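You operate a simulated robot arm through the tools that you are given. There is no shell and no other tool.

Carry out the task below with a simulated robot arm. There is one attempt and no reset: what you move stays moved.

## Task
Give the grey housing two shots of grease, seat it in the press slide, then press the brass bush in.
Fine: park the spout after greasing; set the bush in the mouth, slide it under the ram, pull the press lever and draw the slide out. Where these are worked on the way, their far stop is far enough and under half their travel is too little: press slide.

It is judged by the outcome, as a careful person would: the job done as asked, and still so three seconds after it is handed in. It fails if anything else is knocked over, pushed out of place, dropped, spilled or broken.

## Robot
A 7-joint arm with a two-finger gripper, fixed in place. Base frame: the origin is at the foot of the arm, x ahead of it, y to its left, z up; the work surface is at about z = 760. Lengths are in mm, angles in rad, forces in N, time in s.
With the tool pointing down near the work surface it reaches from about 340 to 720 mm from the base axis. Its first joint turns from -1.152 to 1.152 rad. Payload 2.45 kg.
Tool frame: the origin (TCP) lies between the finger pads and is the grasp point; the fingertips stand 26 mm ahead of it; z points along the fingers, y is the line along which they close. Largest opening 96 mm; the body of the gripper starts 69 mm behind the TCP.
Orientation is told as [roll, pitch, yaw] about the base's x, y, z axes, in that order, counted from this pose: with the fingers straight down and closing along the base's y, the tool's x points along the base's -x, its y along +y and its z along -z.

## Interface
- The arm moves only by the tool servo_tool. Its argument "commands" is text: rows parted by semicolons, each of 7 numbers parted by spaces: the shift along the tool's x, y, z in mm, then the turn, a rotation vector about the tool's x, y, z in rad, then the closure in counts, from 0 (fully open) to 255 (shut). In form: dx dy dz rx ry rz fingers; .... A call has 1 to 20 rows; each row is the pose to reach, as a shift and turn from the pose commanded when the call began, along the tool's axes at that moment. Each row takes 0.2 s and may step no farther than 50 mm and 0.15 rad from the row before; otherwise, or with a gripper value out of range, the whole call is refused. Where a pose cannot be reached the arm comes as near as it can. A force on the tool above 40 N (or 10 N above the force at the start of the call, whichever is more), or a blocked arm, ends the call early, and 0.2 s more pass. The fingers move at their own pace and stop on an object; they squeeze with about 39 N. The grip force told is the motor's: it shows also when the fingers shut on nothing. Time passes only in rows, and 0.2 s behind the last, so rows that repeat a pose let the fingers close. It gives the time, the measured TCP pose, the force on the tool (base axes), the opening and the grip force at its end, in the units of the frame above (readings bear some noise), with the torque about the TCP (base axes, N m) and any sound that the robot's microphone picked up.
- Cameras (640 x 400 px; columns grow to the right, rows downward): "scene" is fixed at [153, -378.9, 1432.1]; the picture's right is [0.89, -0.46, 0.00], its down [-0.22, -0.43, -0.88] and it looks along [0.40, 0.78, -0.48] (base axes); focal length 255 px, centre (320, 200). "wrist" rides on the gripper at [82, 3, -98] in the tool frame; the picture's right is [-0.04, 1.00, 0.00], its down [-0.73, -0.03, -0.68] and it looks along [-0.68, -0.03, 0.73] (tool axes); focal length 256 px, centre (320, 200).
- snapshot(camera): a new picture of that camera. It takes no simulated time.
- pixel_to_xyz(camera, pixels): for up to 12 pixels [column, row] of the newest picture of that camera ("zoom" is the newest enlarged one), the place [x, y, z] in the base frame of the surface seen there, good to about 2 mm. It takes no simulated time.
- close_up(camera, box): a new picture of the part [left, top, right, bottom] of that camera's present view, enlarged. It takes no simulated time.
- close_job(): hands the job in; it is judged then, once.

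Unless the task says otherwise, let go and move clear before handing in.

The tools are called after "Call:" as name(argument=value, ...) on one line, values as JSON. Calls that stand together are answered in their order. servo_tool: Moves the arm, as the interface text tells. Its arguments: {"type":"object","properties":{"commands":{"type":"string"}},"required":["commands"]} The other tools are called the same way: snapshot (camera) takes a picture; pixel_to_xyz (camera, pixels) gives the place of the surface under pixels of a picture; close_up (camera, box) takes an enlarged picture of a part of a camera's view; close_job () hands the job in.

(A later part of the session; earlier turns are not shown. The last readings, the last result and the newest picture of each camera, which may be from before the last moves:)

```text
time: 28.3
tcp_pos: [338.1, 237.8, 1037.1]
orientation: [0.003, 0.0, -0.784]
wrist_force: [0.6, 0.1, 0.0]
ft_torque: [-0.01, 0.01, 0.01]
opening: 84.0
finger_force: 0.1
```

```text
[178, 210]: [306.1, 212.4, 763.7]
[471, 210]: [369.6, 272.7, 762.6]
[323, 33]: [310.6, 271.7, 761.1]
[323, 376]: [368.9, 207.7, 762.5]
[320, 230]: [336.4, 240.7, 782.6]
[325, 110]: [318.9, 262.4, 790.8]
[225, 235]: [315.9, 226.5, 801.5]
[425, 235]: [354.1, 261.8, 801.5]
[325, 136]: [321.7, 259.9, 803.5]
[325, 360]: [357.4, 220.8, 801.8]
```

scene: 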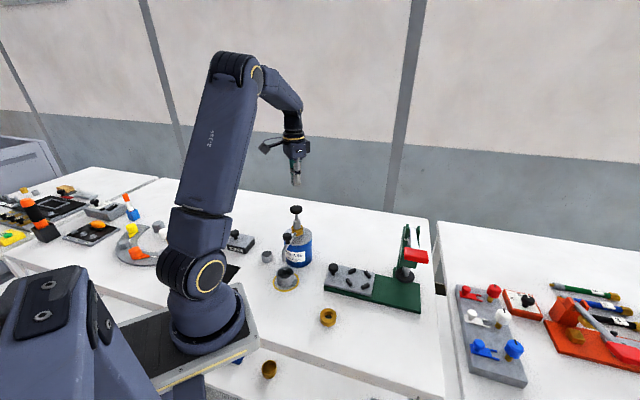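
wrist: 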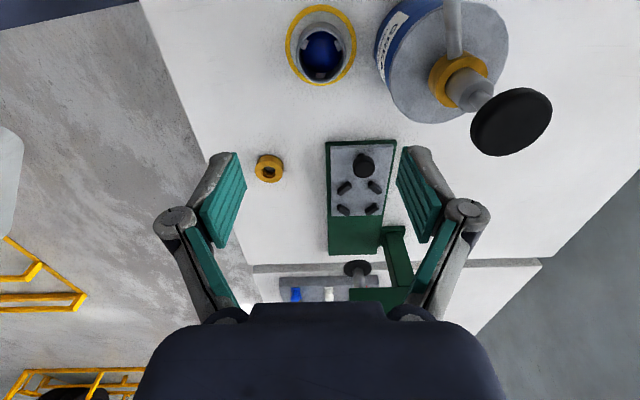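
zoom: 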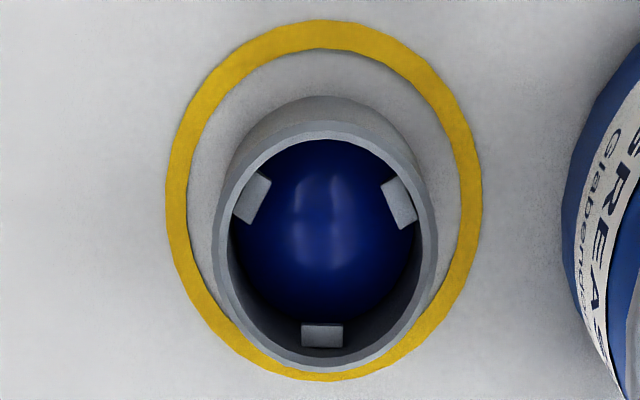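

The housing rim centre is about (338.5,241.5) with the top at z≈802. I'll descend to about z=870 first and recheck the alignment.

Call:
servo_tool(commands="0.5 0.6 25 0 0 0 50; 1 1.2 50 0 0 0 50; 1.5 1.8 75 0 0 0 50; 2 2.4 100 0 0 0 50; 2.3 2.9 125 0 0 0 50; 2.3 2.9 145 0 0 0 50; 2.3 2.9 160 0 0 0 50; 2.3 2.9 160 0 0 0 50")

Call:
snapshot(camera="wrist")

Call:
close_up(camera="scene", box=[240, 180, 340, 300])

```text
time: 30.1
tcp_pos: [340.5, 241.3, 875.0]
orientation: [0.004, 0.002, -0.784]
wrist_force: [0.0, 0.0, -1.0]
ft_torque: [0.0, -0.03, 0.0]
opening: 77.1
finger_force: 0.1
```

```text
taken
```

wrist: 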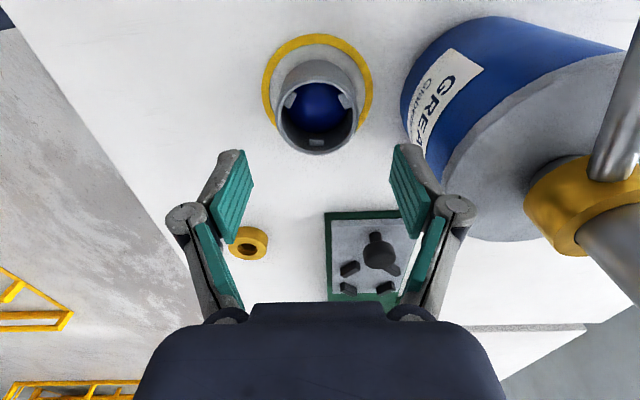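

```text
3.33 times, centred on (290, 240) of scene
```

zoom: 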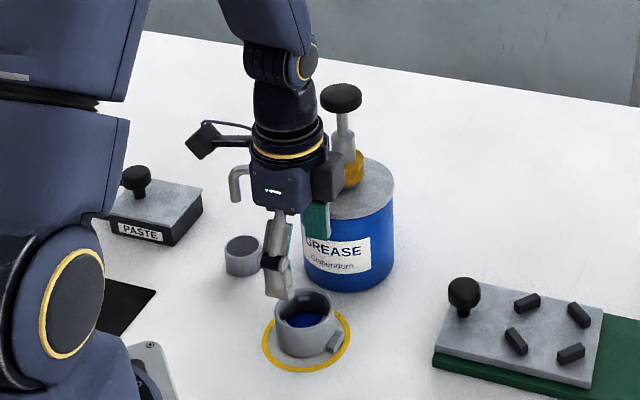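

The housing now appears at (316,115), between the open fingers. I'll take one more rim measurement at this closer range.

Call:
pixel_to_xyz(camera="wrist", pixels=[[277, 112], [355, 112], [316, 80], [316, 150], [283, 130], [350, 130], [316, 100], [316, 142], [370, 90], [264, 90], [377, 245], [247, 242]])

Call:
close_up(camera="wrist", box=[250, 20, 390, 170])

```text
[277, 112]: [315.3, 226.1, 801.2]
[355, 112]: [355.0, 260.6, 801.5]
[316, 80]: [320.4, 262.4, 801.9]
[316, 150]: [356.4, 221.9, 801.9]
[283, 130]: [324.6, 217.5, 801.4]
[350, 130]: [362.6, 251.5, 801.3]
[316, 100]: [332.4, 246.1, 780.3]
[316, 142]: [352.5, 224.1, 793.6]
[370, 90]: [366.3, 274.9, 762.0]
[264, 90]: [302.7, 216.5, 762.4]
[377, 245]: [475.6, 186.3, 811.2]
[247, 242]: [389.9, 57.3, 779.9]
```

```text
2.67 times, centred on (320, 95) of wrist
```

zoom: 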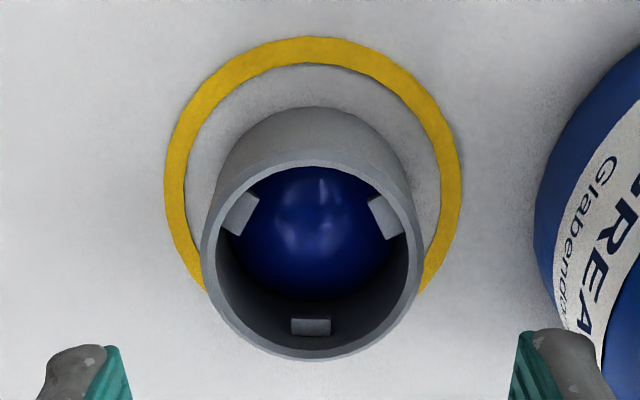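

The housing centre is about 1.5 mm off the gripper line, which I'll correct. I'll lower to z≈803 so the fingertips stay above the lug and close on the housing.

Call:
servo_tool(commands="1 -0.6 20 0 0 0 50; 1.5 -1.2 40 0 0 0 50; 1.5 -1.2 55 0 0 0 50; 1.5 -1.2 65 0 0 0 50; 1.5 -1.2 72 0 0 0 50; 1.5 -1.2 72 0 0 0 50; 1.5 -1.2 72 0 0 0 90; 1.5 -1.2 72 0 0 0 255; 1.5 -1.2 72 0 0 0 255; 1.5 -1.2 72 0 0 0 255; 1.5 -1.2 72 0 0 0 255")

Call:
snapshot(camera="wrist")

Call:
close_up(camera="scene", box=[255, 220, 325, 300])

```text
time: 32.5
tcp_pos: [339.3, 244.1, 804.3]
orientation: [0.006, -0.001, -0.787]
wrist_force: [-0.9, -1.1, 0.0]
ft_torque: [-0.04, 0.0, 0.0]
opening: 61.1
finger_force: 38.9
```

```text
taken
```

wrist: 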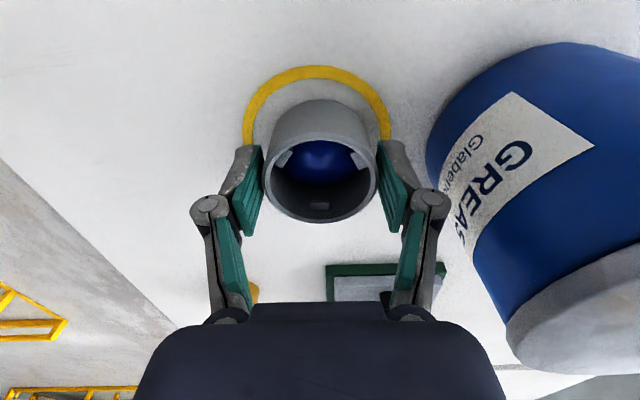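

```text
5.00 times, centred on (290, 260) of scene
```

zoom: 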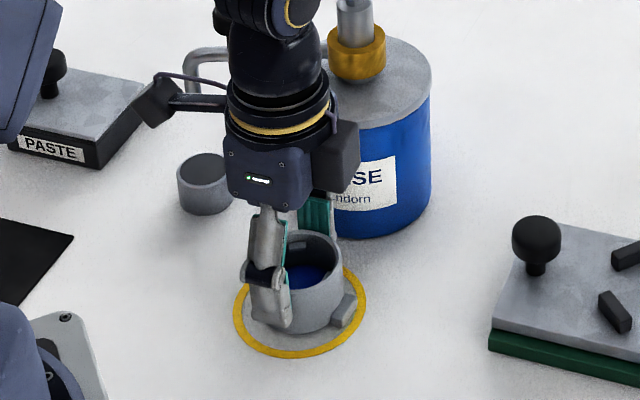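

The grip reads 61 mm at 39 N and the wrist view shows both fingers against the housing wall. I'll lift it gently and check.

Call:
servo_tool(commands="0 0 -5 0 0 0 255; 0 0 -12 0 0 0 255; 0 0 -22 0 0 0 255; 0 0 -35 0 0 0 255; 0 0 -50 0 0 0 255; 0 0 -65 0 0 0 255; 0 0 -80 0 0 0 255; 0 0 -80 0 0 0 255")

Call:
snapshot(camera="wrist")

Call:
close_up(camera="scene", box=[255, 200, 335, 300])

```text
time: 34.3
tcp_pos: [337.8, 244.0, 884.7]
orientation: [0.002, -0.001, -0.785]
wrist_force: [-0.3, -0.1, -2.1]
ft_torque: [0.0, 0.04, 0.02]
opening: 61.3
finger_force: 38.9
```

```text
taken
```

wrist: 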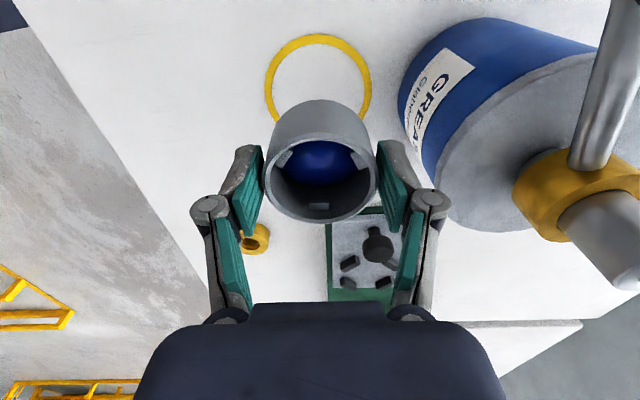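

```text
4.00 times, centred on (295, 250) of scene
```

zoom: 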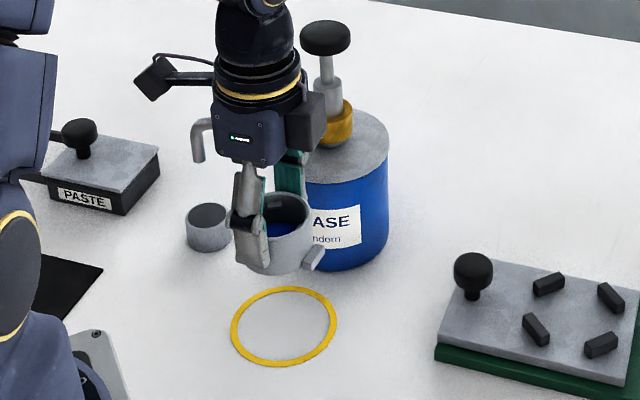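

The housing is lifted cleanly, with the yellow ring empty on the table. I'll measure where its centre sits relative to the TCP.

Call:
pixel_to_xyz(camera="wrist", pixels=[[268, 170], [375, 170], [320, 137], [320, 219], [275, 195], [368, 195], [349, 265], [372, 250], [384, 283], [348, 286], [350, 262], [382, 280]])

Call:
close_up(camera="wrist", box=[220, 80, 420, 310])

```text
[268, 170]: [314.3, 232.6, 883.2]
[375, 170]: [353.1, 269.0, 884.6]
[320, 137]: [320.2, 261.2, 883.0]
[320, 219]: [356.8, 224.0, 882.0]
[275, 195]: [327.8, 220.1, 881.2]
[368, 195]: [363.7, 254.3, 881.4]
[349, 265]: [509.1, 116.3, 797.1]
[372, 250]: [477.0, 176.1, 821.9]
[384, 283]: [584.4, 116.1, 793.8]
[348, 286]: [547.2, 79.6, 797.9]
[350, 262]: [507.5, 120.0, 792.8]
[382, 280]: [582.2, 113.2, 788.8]
```

```text
1.74 times, centred on (320, 195) of wrist
```

zoom: 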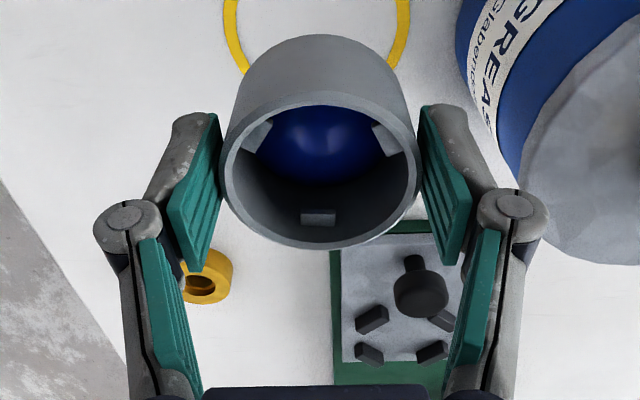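

The housing centre sits about 1.5 mm off the TCP in the tool's −x direction. The wrist measurements put the nest centre at about (547,117). I'll carry the housing there at height and look down at the nest.

Call:
servo_tool(commands="0 0 -20 0 0 0 255; 0 0 -40 0 0 0 255; -10 2.4 -60 0 0 0 255; -30 7.3 -65 0 0 0 255; -50 12.2 -65 0 0 0 255; -70 17.1 -65 0 0 0 255; -90 22 -65 0 0 0 255; -110 26.9 -65 0 0 0 255; -130 31.7 -65 0 0 0 255; -150 36.6 -65 0 0 0 255; -170 41.5 -65 0 0 0 255; -190 46.4 -65 0 0 0 255; -210 51.3 -65 0 0 0 255; -225 54.9 -65 0 0 0 255; -236 58 -65 0 0 0 255; -236 58 -65 0 0 0 255; -236 58 -65 0 0 0 255")

Call:
snapshot(camera="wrist")

Call:
snapshot(camera="scene")

```text
time: 37.9
tcp_pos: [545.8, 117.4, 950.5]
orientation: [0.003, 0.0, -0.784]
wrist_force: [-0.4, 0.0, -1.0]
ft_torque: [0.02, -0.01, -0.03]
opening: 61.3
finger_force: 39.1
```

```text
taken
```

wrist: 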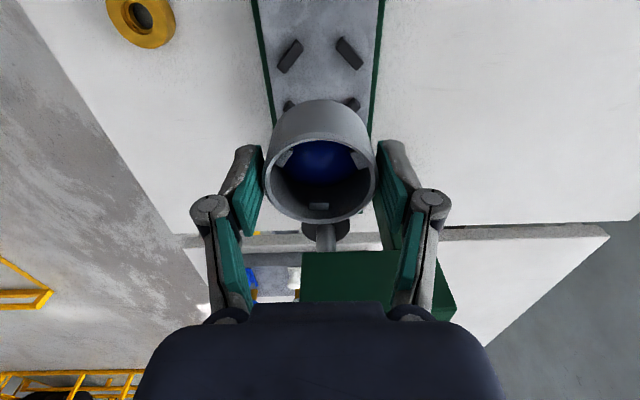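

```text
taken
```

scene: 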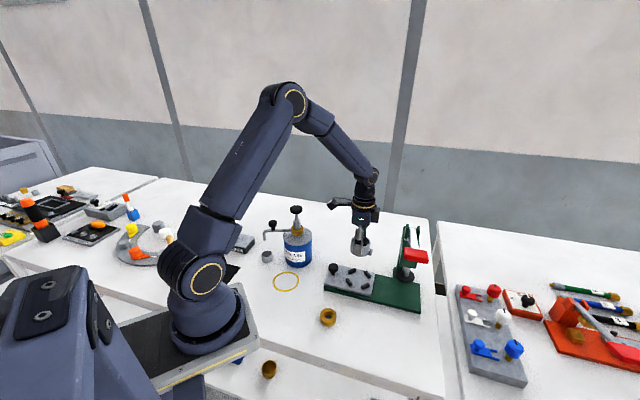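

The nest blocks show at (291,55), (349,52), (290,105) and (350,104) in the wrist view, right under the housing. I'll zoom and measure them to centre the housing.

Call:
close_up(camera="wrist", box=[240, 0, 400, 120])

Call:
close_up(camera="scene", box=[320, 200, 430, 320])

```text
3.33 times, centred on (320, 60) of wrist
```

zoom: 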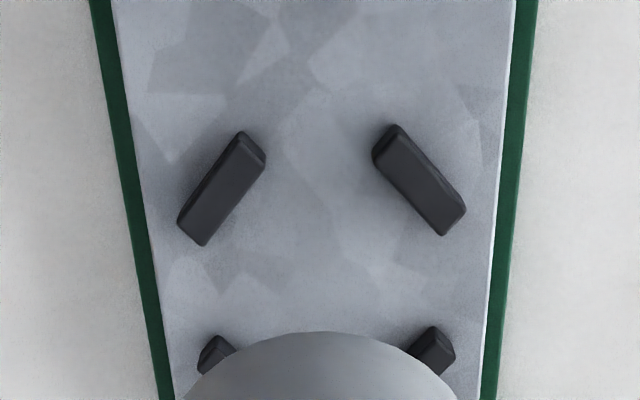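

```text
3.33 times, centred on (375, 260) of scene
```

zoom: 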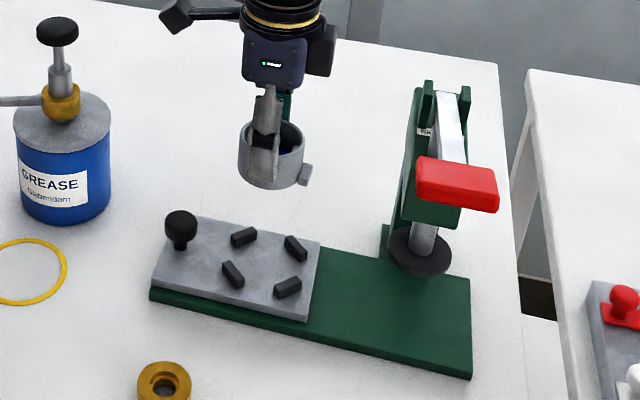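

The zoom shows the block tops clearly. I'll sample points on each of them in the wrist picture.

Call:
pixel_to_xyz(camera="wrist", pixels=[[289.4, 57.6], [350.6, 55.5], [294, 62], [346, 60], [281, 68], [297, 43], [343, 41], [361, 66], [354.5, 104], [287.6, 106], [320, 85], [320, 30]])

Call:
pixel_to_xyz(camera="wrist", pixels=[[320, 137], [320, 219], [268, 170], [373, 170], [279, 60], [262, 60], [366, 60], [379, 60], [274, 110], [368, 110]])

```text
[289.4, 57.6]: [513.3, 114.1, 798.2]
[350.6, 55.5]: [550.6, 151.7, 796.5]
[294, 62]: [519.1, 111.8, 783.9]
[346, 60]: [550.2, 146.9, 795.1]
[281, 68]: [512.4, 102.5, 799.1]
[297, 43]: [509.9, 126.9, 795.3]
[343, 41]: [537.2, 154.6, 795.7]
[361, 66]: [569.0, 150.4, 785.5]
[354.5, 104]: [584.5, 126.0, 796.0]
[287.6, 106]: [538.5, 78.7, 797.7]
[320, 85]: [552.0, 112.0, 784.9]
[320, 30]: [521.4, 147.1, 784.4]
```

```text
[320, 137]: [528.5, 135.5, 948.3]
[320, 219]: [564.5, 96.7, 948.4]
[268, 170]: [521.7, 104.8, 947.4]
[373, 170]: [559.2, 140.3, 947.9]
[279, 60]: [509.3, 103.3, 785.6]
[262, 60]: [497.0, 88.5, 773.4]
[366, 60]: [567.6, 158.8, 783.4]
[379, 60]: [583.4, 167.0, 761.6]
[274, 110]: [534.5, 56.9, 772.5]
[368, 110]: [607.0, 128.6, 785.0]
```

The nest centre works out to about (548.4,115.4), and the housing centre in the grip is at (546.5,116.1). Before lowering I'll check the lug's direction with a close-up from the scene camera.

Call:
close_up(camera="scene", box=[345, 225, 385, 265])

```text
10.00 times, centred on (365, 245) of scene
```

zoom: 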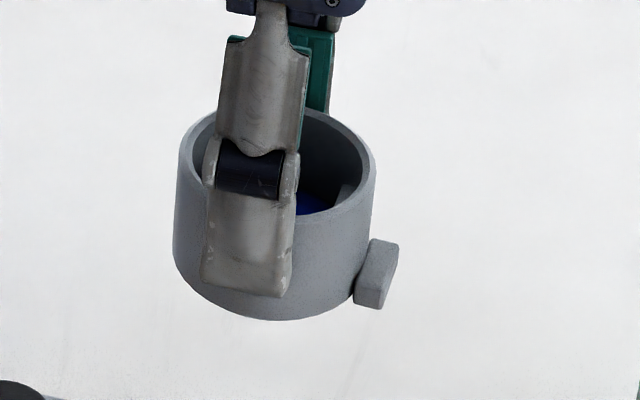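

Call:
pixel_to_xyz(camera="zoom", pixels=[[376, 244], [397, 248], [360, 278], [384, 284], [378, 265], [370, 290], [392, 290], [370, 205], [178, 205], [250, 240], [275, 290], [215, 280]])

```text
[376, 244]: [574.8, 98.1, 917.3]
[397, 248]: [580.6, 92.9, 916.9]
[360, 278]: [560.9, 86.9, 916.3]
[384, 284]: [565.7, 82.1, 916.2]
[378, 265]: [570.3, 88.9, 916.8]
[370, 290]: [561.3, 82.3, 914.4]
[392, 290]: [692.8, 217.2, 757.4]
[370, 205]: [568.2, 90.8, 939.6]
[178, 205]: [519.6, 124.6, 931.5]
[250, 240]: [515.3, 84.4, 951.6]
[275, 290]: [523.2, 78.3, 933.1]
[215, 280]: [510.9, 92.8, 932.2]
```

The lug top corners give a radial direction of about −45°, matching the gap between the two far blocks. I'll shift the housing by about 2 mm and lower it to just above the block tops.

Call:
servo_tool(commands="-0.9 0.4 15 0 0 0 255; -1.8 0.8 30 0 0 0 255; -1.8 0.8 50 0 0 0 255; -1.8 0.8 70 0 0 0 255; -1.8 0.8 85 0 0 0 255; -1.8 0.8 95 0 0 0 255; -1.8 0.8 103 0 0 0 255; -1.8 0.8 103 0 0 0 255; -1.8 0.8 103 0 0 0 255")

Call:
snapshot(camera="wrist")

Call:
close_up(camera="scene", box=[335, 245, 385, 305])

```text
time: 39.9
tcp_pos: [549.2, 116.3, 848.6]
orientation: [0.005, 0.0, -0.786]
wrist_force: [-0.8, -0.2, -2.1]
ft_torque: [0.04, -0.02, 0.02]
opening: 61.3
finger_force: 38.8
```

```text
taken
```

wrist: 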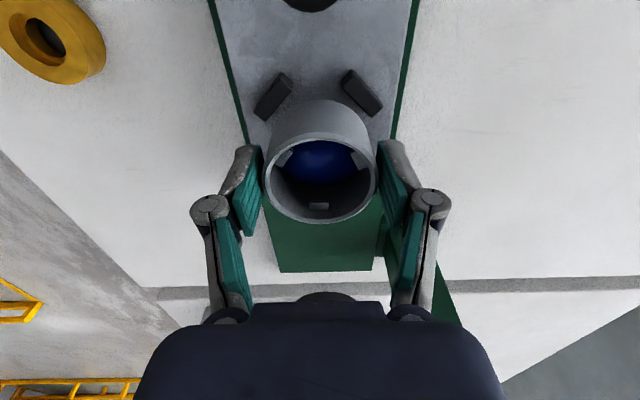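

```text
6.67 times, centred on (360, 275) of scene
```

zoom: 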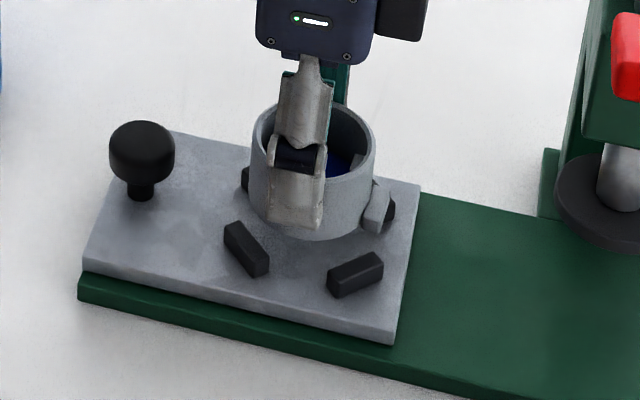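

The housing hangs just above the nest; blocks A (272,95) and B (361,92) are visible at its upper edge in the wrist view. I'll zoom and measure them before the final descent.

Call:
close_up(camera="wrist", box=[230, 50, 410, 160])

Call:
pixel_to_xyz(camera="wrist", pixels=[[273, 96], [361, 93], [284, 76], [260, 115], [348, 73], [375, 110], [278, 100], [355, 97], [320, 137], [320, 219], [268, 170], [373, 170]])

```text
3.56 times, centred on (320, 105) of wrist
```

zoom: 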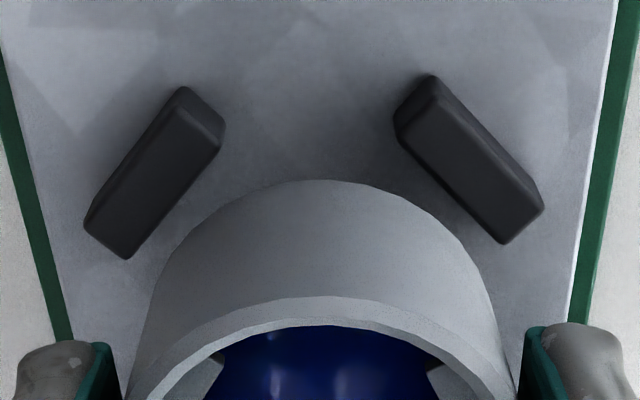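

```text
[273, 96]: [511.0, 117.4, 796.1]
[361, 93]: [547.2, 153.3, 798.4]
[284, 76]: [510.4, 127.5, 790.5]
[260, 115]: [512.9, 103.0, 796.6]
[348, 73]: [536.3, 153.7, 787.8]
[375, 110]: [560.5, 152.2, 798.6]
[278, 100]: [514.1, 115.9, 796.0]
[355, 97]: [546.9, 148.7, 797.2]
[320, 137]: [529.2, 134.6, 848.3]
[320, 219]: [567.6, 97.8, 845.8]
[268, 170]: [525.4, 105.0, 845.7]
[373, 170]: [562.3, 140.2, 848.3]
```

Housing and nest centres now agree within about 0.5 mm, so the alignment is good. I'll lower slowly toward the seat, expected at TCP z≈828.

Call:
servo_tool(commands="0 0 4 0 0 0 255; 0 0 8 0 0 0 255; 0 0 11 0 0 0 255; 0 0 14 0 0 0 255; 0 0 16 0 0 0 255; 0 0 17.5 0 0 0 255; 0 0 17.5 0 0 0 255")

Call:
close_up(camera="scene", box=[335, 245, 385, 305])

```text
time: 41.5
tcp_pos: [548.9, 117.8, 829.9]
orientation: [0.007, -0.001, -0.783]
wrist_force: [3.2, 1.9, 18.8]
ft_torque: [-0.69, -0.37, 0.14]
opening: 61.4
finger_force: 39.5
```

```text
6.67 times, centred on (360, 275) of scene
```

zoom: 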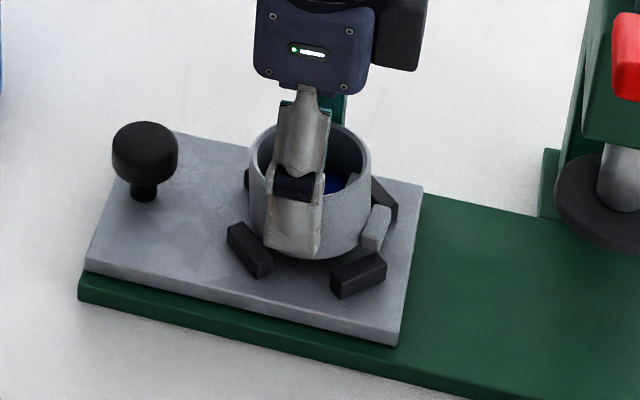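

The tool touched down at z≈829.9, which matches resting on the slide plate rather than on the block tops. The lug sits between the two far blocks at zoom (377,228). I'll open the fingers and check.

Call:
servo_tool(commands="0 0 -0.5 0 0 0 200; 0 0 -0.5 0 0 0 70; 0 0 -0.5 0 0 0 50; 0 0 -0.5 0 0 0 50; 0 0 -0.5 0 0 0 50")

Call:
close_up(camera="scene", box=[335, 245, 385, 305])

Call:
snapshot(camera="wrist")

```text
time: 42.7
tcp_pos: [548.8, 118.0, 830.6]
orientation: [0.005, 0.0, -0.785]
wrist_force: [-0.4, -0.1, -0.5]
ft_torque: [0.01, -0.03, 0.03]
opening: 77.4
finger_force: 0.0
```

```text
6.67 times, centred on (360, 275) of scene
```

zoom: 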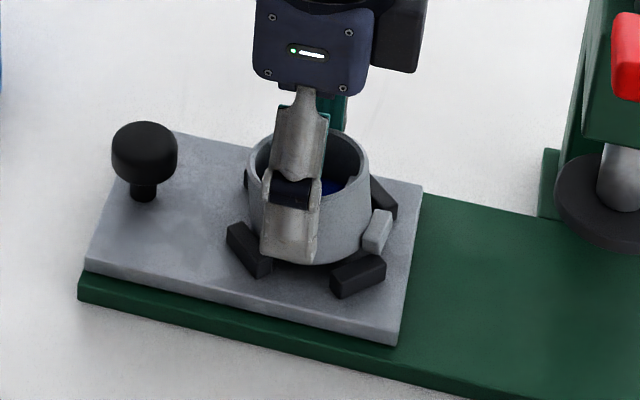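

```text
taken
```

wrist: 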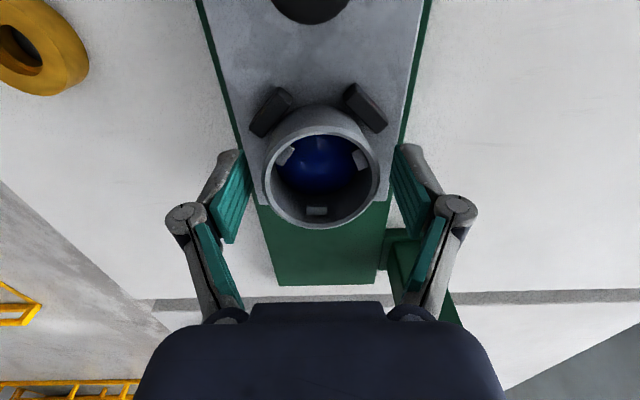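

The housing is released in the nest. I'll measure its rim height at several points to confirm it is level and fully down.

Call:
pixel_to_xyz(camera="wrist", pixels=[[320, 143], [320, 224], [268, 175], [376, 172], [280, 205], [364, 203], [285, 155], [360, 155], [265, 105], [370, 105], [325, 160], [315, 210]])

Call:
close_up(camera="wrist", box=[230, 70, 410, 240])

```text
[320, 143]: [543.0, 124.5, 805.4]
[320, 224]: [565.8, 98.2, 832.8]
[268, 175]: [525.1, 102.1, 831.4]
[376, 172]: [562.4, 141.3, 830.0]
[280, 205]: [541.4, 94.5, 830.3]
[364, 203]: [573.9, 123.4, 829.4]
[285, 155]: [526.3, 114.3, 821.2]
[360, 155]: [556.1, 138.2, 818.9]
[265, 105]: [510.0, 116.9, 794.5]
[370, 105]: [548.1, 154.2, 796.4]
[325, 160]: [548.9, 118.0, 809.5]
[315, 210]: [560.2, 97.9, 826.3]
```

```text
2.35 times, centred on (320, 155) of wrist
```

zoom: 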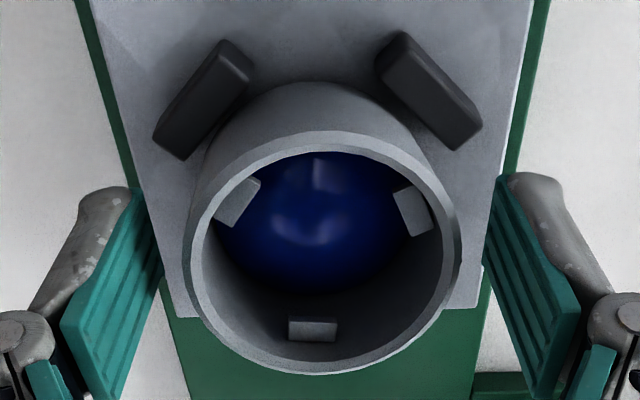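

The rim reads about 830 on the far side, a few millimetres above what I'd expect for fully down. I'll sample the rim and plate more carefully in the zoom.

Call:
pixel_to_xyz(camera="zoom", pixels=[[322, 143], [320, 368], [193, 250], [452, 245], [230, 175], [410, 172], [235, 335], [420, 325], [150, 200], [500, 60], [320, 50], [310, 180]])

Call:
close_up(camera="scene", box=[345, 260, 385, 295])

```text
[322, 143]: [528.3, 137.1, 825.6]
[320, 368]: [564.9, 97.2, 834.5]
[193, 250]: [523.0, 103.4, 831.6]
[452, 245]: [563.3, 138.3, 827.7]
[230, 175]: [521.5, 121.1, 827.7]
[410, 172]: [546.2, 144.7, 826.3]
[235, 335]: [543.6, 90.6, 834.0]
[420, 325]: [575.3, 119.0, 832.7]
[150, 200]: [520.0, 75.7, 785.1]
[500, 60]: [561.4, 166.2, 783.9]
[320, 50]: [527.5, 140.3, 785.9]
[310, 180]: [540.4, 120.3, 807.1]
```

```text
11.43 times, centred on (365, 278) of scene
```

zoom: 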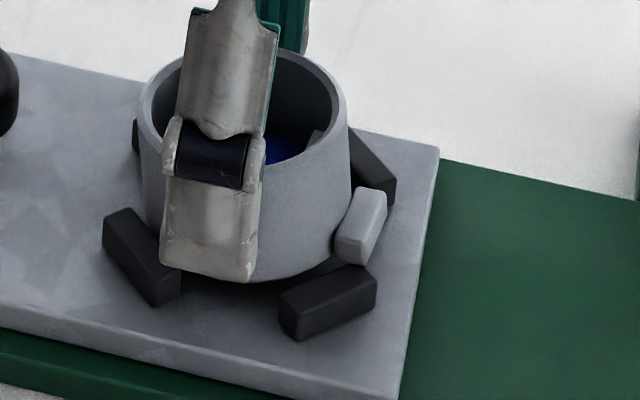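

The rim is tilted: 825.6 on the near side against 834.5 on the lug side, so the lug is resting on something, probably the end of a block. I'll measure the lug and the two far blocks.

Call:
pixel_to_xyz(camera="zoom", pixels=[[354, 190], [384, 192], [337, 238], [366, 238], [345, 255], [360, 212], [285, 292], [300, 308], [372, 275], [362, 265], [395, 175], [352, 135]])

Call:
pixel_to_xyz(camera="zoom", pixels=[[330, 285], [385, 195], [375, 165], [120, 215], [165, 280], [140, 250], [230, 280], [260, 290], [295, 335], [370, 300], [410, 160], [250, 300]])

```text
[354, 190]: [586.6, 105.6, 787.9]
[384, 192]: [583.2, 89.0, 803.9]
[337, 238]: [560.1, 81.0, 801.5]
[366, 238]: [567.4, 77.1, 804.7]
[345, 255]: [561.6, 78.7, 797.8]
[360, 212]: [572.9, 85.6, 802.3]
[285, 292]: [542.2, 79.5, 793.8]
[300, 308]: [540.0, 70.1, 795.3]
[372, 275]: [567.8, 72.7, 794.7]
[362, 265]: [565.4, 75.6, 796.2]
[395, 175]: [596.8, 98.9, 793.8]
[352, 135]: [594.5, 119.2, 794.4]
```

```text
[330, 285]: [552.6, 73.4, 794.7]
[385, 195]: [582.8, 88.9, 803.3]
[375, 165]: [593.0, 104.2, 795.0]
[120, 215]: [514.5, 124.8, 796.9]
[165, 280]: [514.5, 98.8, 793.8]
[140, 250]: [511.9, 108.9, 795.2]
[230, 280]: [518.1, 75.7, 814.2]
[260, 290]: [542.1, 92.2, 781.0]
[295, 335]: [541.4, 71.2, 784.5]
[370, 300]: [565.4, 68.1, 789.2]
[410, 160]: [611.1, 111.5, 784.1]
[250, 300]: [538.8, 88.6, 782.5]
```

The lug's near corner overlaps the right end of the front block D, which holds the lug side up. I'll lift the open gripper straight off and look from nearly above to work out the exact correction.

Call:
servo_tool(commands="0 0 -10 0 0 0 50; 0 0 -25 0 0 0 50; 0 0 -45 0 0 0 50; 0 0 -70 0 0 0 50; -10 0 -95 0 0 0 50; -22 0 -105 0 0 0 50; -32 0 -105 0 0 0 50; -32 0 -105 0 0 0 50")

Call:
snapshot(camera="wrist")

Call:
close_up(camera="wrist", box=[240, 0, 400, 110])

Call:
close_up(camera="scene", box=[345, 260, 385, 295])

```text
time: 44.5
tcp_pos: [569.4, 93.3, 933.7]
orientation: [0.006, 0.001, -0.784]
wrist_force: [-0.4, -1.0, 0.7]
ft_torque: [0.02, -0.02, -0.02]
opening: 77.3
finger_force: 0.1
```

```text
taken
```

wrist: 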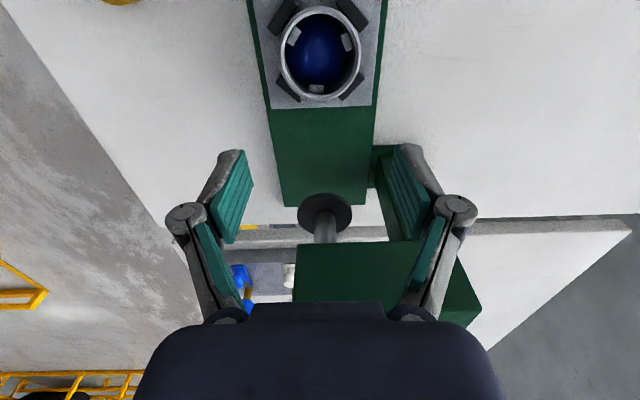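

```text
3.64 times, centred on (320, 55) of wrist
```

zoom: 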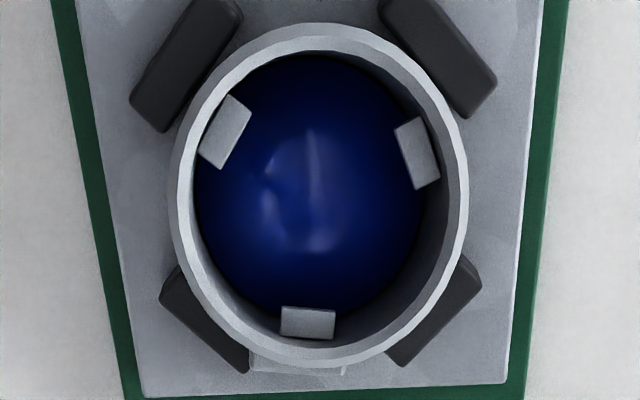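

```text
11.43 times, centred on (365, 278) of scene
```

zoom: 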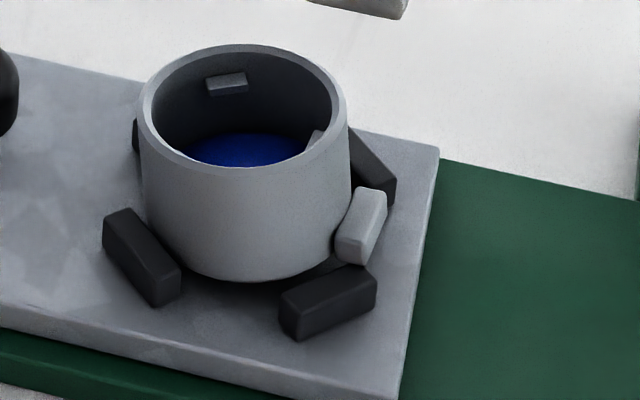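

From above the lug spans zoom columns 248–347 while the gap between blocks D and C spans 248–388. The lug therefore needs about 0.12 rad of counter-clockwise turn. I'll regrip with the gripper pre-turned 0.12 rad the other way.

Call:
servo_tool(commands="0 0 0 0 0 0.06 50; 12 -0.5 0 0 0 0.12 50; 32 -1 10 0 0 0.12 50; 32 -1 30 0 0 0.12 50; 32 -1 55 0 0 0.12 50; 32 -1 75 0 0 0.12 50; 32 -1 90 0 0 0.12 50; 32 -1 100 0 0 0.12 50; 32 -1 104 0 0 0.12 50; 32 -1 104 0 0 0.12 50; 32 -1 104 0 0 0.12 80; 32 -1 104 0 0 0.12 100; 32 -1 104 0 0 0.12 255; 32 -1 104 0 0 0.12 255; 32 -1 104 0 0 0.12 255")

Call:
snapshot(camera="wrist")

Call:
close_up(camera="scene", box=[345, 260, 385, 295])

```text
time: 47.7
tcp_pos: [548.5, 116.4, 831.5]
orientation: [0.006, -0.002, -0.904]
wrist_force: [-0.6, 0.2, 0.4]
ft_torque: [-0.11, -0.03, -0.02]
opening: 61.9
finger_force: 38.9
```

```text
taken
```

wrist: 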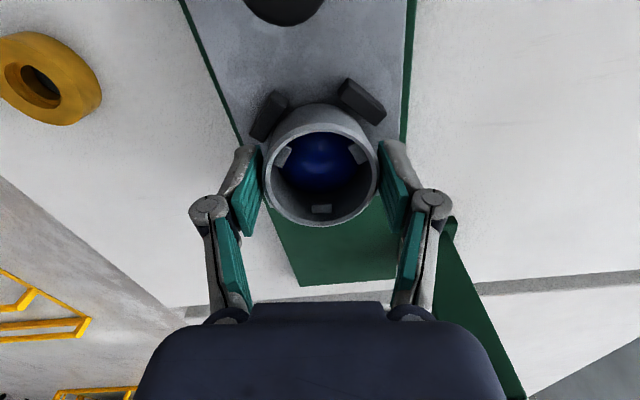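

```text
11.43 times, centred on (365, 278) of scene
```

zoom: 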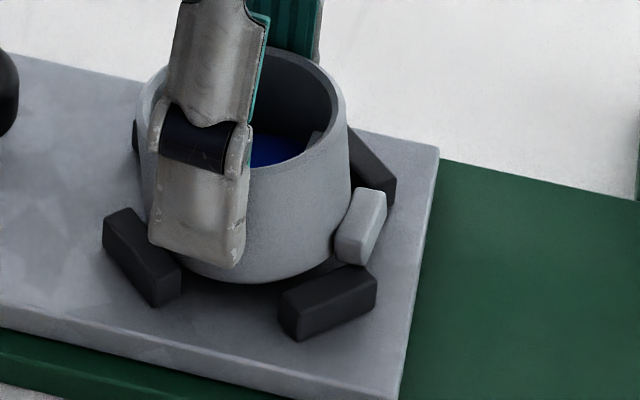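

The housing is gripped again. I'll lift it 1.5 mm and turn it 0.13 rad counter-clockwise so the lug clears block D.

Call:
servo_tool(commands="0 0 -1.5 0 0 0 255; 0 0 -1.5 0 0 -0.03 255; 0 0 -1.5 0 0 -0.06 255; 0 0 -1.5 0 0 -0.09 255; 0 0 -1.5 0 0 -0.12 255; 0 0 -1.5 0 0 -0.13 255; 0 0 -1.5 0 0 -0.13 255")

Call:
close_up(camera="scene", box=[345, 260, 385, 295])

Call:
snapshot(camera="wrist")

```text
time: 49.3
tcp_pos: [546.8, 116.0, 831.6]
orientation: [0.002, -0.001, -0.774]
wrist_force: [0.4, 1.0, 0.2]
ft_torque: [0.0, 0.0, -0.02]
opening: 61.8
finger_force: 38.9
```

```text
11.43 times, centred on (365, 278) of scene
```

zoom: 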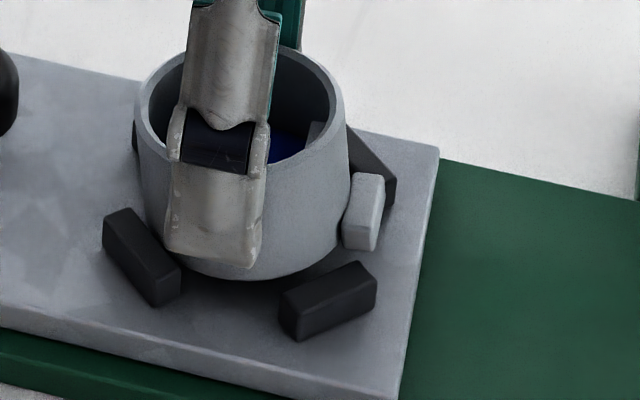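

```text
taken
```

wrist: 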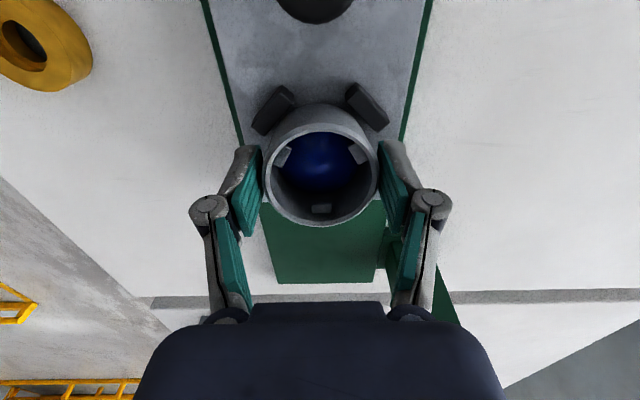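

The lug at zoom (362,212) is now between the blocks and clear of D, but the housing is still held tilted. I'll tip the gripper about its closing axis to bring the lug side down level.

Call:
servo_tool(commands="-1.2 0 1 0 0.03 0 255; -2.5 0 2 0 0.06 0 255; -3.8 0 3.1 0 0.09 0 255; -5 0 4.1 0 0.12 0 255; -6 0 5 0 0.145 0 255; -6 0 5 0 0.145 0 255")

Call:
close_up(camera="scene", box=[345, 260, 385, 295])

Call:
snapshot(camera="wrist")

```text
time: 50.7
tcp_pos: [552.4, 113.0, 827.6]
orientation: [0.005, 0.142, -0.776]
wrist_force: [0.9, 1.2, -0.7]
ft_torque: [0.12, -0.04, 0.03]
opening: 61.6
finger_force: 38.8
```

```text
11.43 times, centred on (365, 278) of scene
```

zoom: 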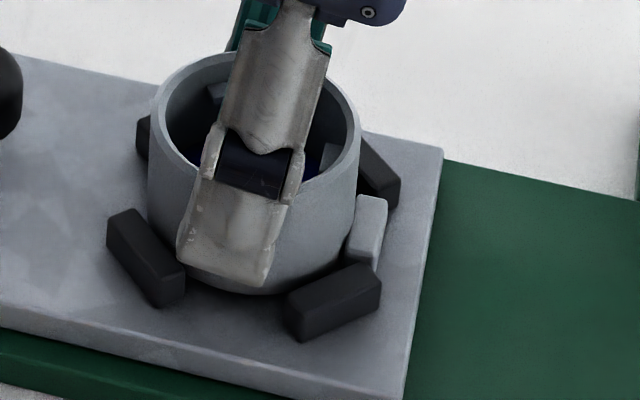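

```text
taken
```

wrist: 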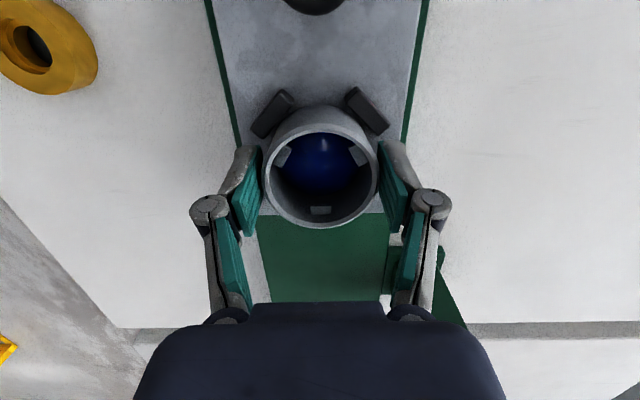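

The housing looks close to level, with the lug down between the blocks. I'll check the rim heights before releasing.

Call:
close_up(camera="wrist", box=[230, 70, 410, 240])

Call:
pixel_to_xyz(camera="zoom", pixels=[[322, 143], [320, 368], [193, 250], [448, 245], [230, 175], [410, 172], [235, 335], [420, 325]])

```text
2.35 times, centred on (320, 155) of wrist
```

zoom: 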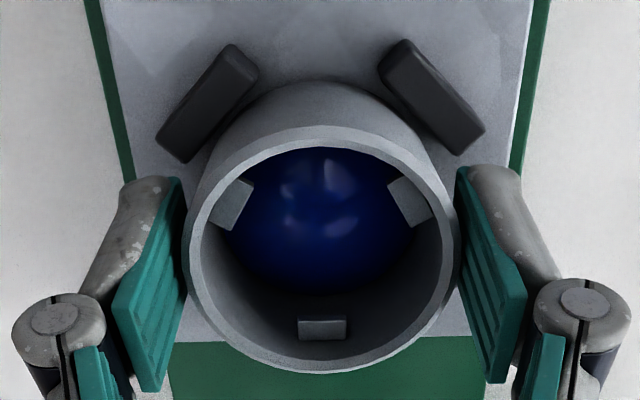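

```text
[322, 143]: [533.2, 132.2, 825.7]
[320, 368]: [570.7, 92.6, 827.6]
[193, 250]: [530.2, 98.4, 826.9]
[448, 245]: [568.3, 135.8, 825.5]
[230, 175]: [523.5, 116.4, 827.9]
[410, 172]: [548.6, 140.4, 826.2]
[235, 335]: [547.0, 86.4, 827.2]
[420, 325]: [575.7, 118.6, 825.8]
```

The rim heights are now 825.5–827.6, essentially level and at the seated height. I'll release and let it settle.

Call:
servo_tool(commands="0 0 0 0 0 0 200; 0 0 0 0 0 0 80; 0 0 0 0 0 0 50; 0 0 0 0 0 0 50; 0 0 0 0 0 0 50")

Call:
close_up(camera="wrist", box=[230, 70, 410, 240])

Call:
pixel_to_xyz(camera="zoom", pixels=[[322, 143], [320, 368], [193, 250], [448, 245], [230, 175], [410, 172], [235, 335], [420, 325]])

Call:
close_up(camera="scene", box=[345, 260, 385, 295])

```text
time: 51.9
tcp_pos: [551.6, 113.7, 826.8]
orientation: [0.006, 0.145, -0.774]
wrist_force: [1.2, -0.1, 0.1]
ft_torque: [0.0, -0.01, 0.05]
opening: 77.1
finger_force: 0.1
```

```text
2.35 times, centred on (320, 155) of wrist
```

zoom: 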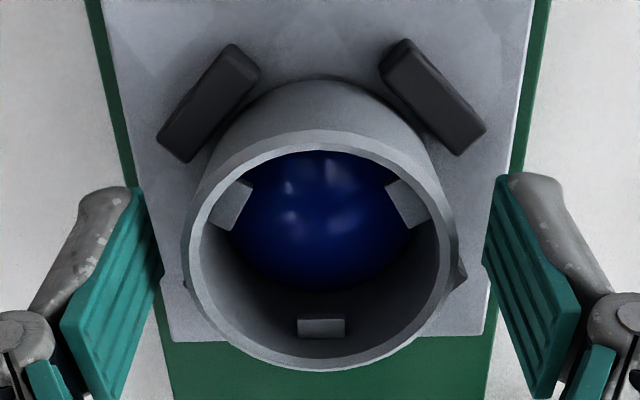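

```text
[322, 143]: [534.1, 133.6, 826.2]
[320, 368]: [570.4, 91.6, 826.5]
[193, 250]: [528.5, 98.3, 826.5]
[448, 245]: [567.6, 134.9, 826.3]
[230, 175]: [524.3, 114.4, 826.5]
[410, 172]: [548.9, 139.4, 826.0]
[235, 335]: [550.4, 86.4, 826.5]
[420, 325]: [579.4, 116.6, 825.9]
```

```text
11.43 times, centred on (365, 278) of scene
```

zoom: 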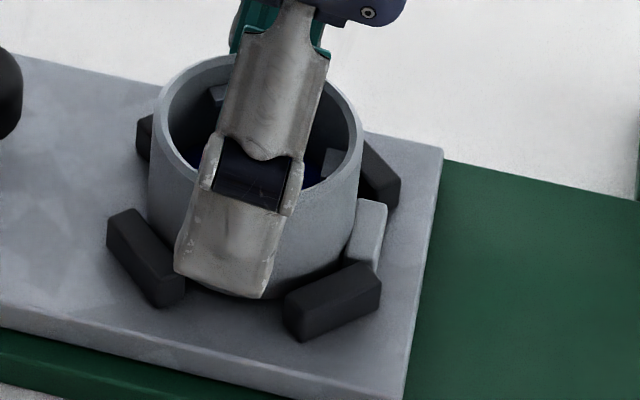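

All rim points now read 825.9–826.5, so the housing is seated level in the nest with the lug between the blocks. I'll rise straight up, level the gripper, and then go for the bush.

Call:
servo_tool(commands="1.5 0 -10 0 0 0 50; 3.6 0 -25 0 0 0 50; 6.5 0 -45 0 0 0 50; 9.4 0 -65 0 -0.05 0 50; 12.3 0 -85 0 -0.1 0 50; 14.5 0 -100 0 -0.145 0 50; 14.5 0 -100 0 -0.145 0 50")

Call:
snapshot(camera="wrist")

Call:
close_up(camera="scene", box=[345, 260, 385, 295])

```text
time: 53.5
tcp_pos: [551.5, 111.7, 929.2]
orientation: [0.003, -0.001, -0.775]
wrist_force: [0.4, -0.4, 0.4]
ft_torque: [0.03, 0.01, -0.03]
opening: 77.1
finger_force: 0.1
```

```text
taken
```

wrist: 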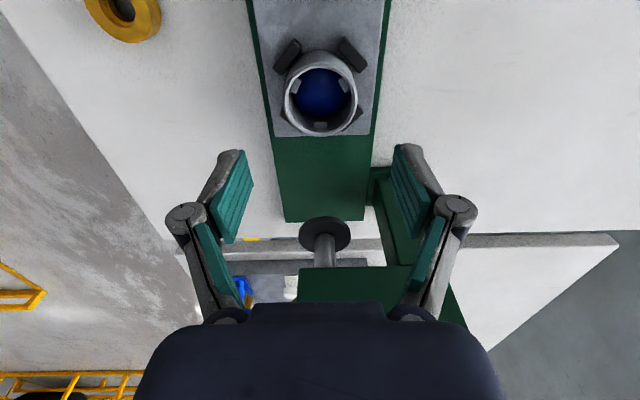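

```text
11.43 times, centred on (365, 278) of scene
```

zoom: 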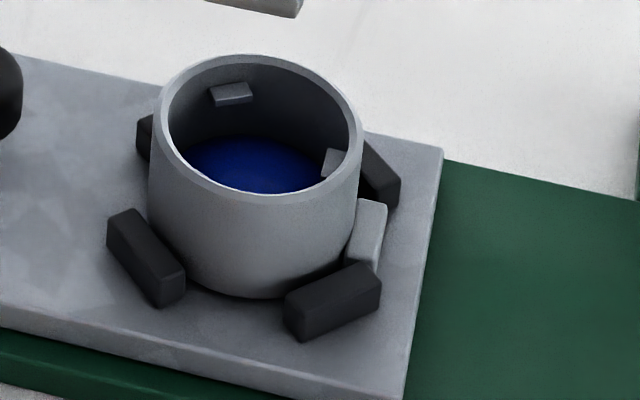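

The housing sits squarely in the nest. While here I'll measure the mouth centre and inner diameter for the bush.

Call:
close_up(camera="wrist", box=[270, 40, 370, 140])

Call:
pixel_to_xyz(camera="zoom", pixels=[[176, 215], [464, 215], [320, 55], [320, 375], [205, 110], [430, 110], [205, 330], [430, 330], [225, 180], [408, 180], [318, 355], [320, 65]])

```text
4.00 times, centred on (320, 90) of wrist
```

zoom: 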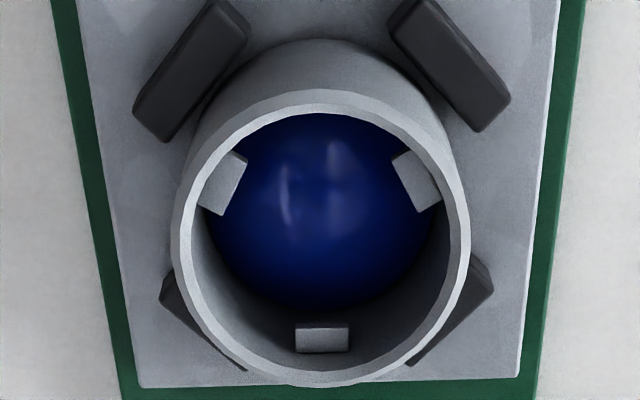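

```text
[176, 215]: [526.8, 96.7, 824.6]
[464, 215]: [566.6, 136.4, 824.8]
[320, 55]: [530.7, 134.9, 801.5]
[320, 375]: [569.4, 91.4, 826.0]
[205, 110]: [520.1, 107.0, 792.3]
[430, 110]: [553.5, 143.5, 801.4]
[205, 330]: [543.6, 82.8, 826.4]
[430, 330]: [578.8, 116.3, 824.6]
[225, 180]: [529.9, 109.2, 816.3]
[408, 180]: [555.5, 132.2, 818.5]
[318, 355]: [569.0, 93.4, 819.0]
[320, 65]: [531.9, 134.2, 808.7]
```

I'll sample the rim's four extremes and inner edges more precisely in this zoom.

Call:
pixel_to_xyz(camera="zoom", pixels=[[320, 101], [320, 375], [183, 240], [459, 240], [220, 145], [425, 150], [225, 335], [415, 340], [320, 110], [320, 365], [193, 240], [449, 240]])

```text
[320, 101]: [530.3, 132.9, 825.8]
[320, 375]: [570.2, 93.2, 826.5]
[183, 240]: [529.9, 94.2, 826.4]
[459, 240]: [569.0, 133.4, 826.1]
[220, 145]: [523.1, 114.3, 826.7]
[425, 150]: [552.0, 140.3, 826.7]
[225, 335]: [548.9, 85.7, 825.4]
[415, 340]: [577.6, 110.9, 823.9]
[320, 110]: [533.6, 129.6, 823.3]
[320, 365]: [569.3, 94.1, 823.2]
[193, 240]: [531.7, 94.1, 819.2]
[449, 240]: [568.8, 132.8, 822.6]
```

The mouth centre is about (550.1,113.1) with the rim at z≈826.2 and an inner diameter near 51–52. I'll now move over to the brass bush at about (397,48).

Call:
servo_tool(commands="7 -17 0 0 0 0 80; 14 -34 0 0 0 0 80; 21.5 -51.7 0 0 0 0 80; 28.7 -69 0 0 0 0 80; 35.8 -86 0 0 0 0 80; 43 -103.4 5 0 0 0 80; 50 -120.6 10 0 0 0 80; 57.3 -138 20 0 0 0 80; 64.5 -153 30 0 0 0 80; 64.5 -153 40 0 0 0 80; 64.5 -153 40 0 0 0 80")

Call:
snapshot(camera="wrist")

Call:
close_up(camera="wrist", box=[270, 20, 370, 120])

```text
time: 55.9
tcp_pos: [398.0, 46.5, 886.9]
orientation: [0.004, -0.001, -0.776]
wrist_force: [0.4, 0.6, -0.1]
ft_torque: [-0.01, 0.02, 0.05]
opening: 65.9
finger_force: 0.2
```

```text
taken
```

wrist: 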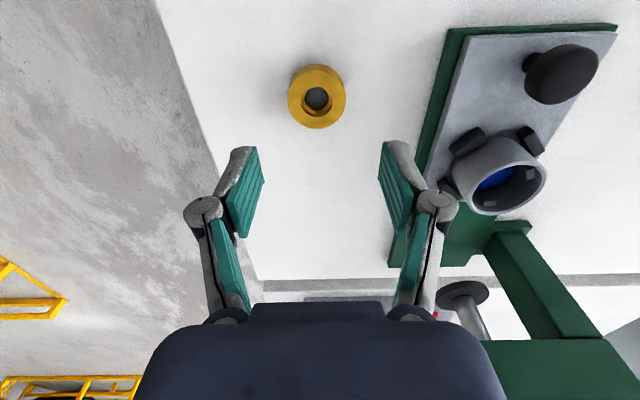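

```text
4.00 times, centred on (320, 70) of wrist
```

zoom: 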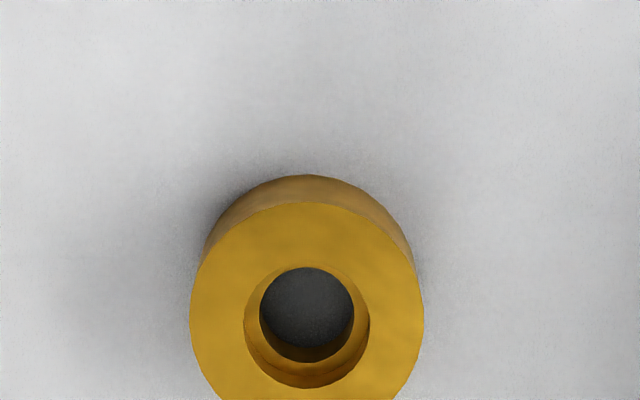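

Call:
close_up(camera="wrist", box=[270, 45, 370, 145])

Call:
pixel_to_xyz(camera="zoom", pixels=[[193, 210], [420, 210], [305, 106], [305, 330], [220, 140], [395, 140], [220, 290], [395, 290], [240, 220], [370, 220], [305, 85], [305, 60]])

```text
4.00 times, centred on (320, 95) of wrist
```

zoom: 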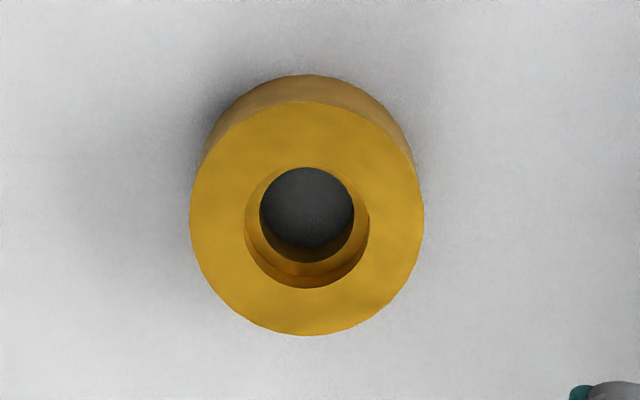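

```text
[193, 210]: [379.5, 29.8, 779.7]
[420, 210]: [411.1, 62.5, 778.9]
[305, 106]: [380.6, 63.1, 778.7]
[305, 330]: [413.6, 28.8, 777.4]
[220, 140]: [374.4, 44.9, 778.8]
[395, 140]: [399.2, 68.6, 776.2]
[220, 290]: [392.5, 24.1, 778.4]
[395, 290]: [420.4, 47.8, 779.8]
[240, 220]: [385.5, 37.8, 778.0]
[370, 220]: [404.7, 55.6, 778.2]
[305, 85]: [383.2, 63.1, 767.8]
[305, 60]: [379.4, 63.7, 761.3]
```

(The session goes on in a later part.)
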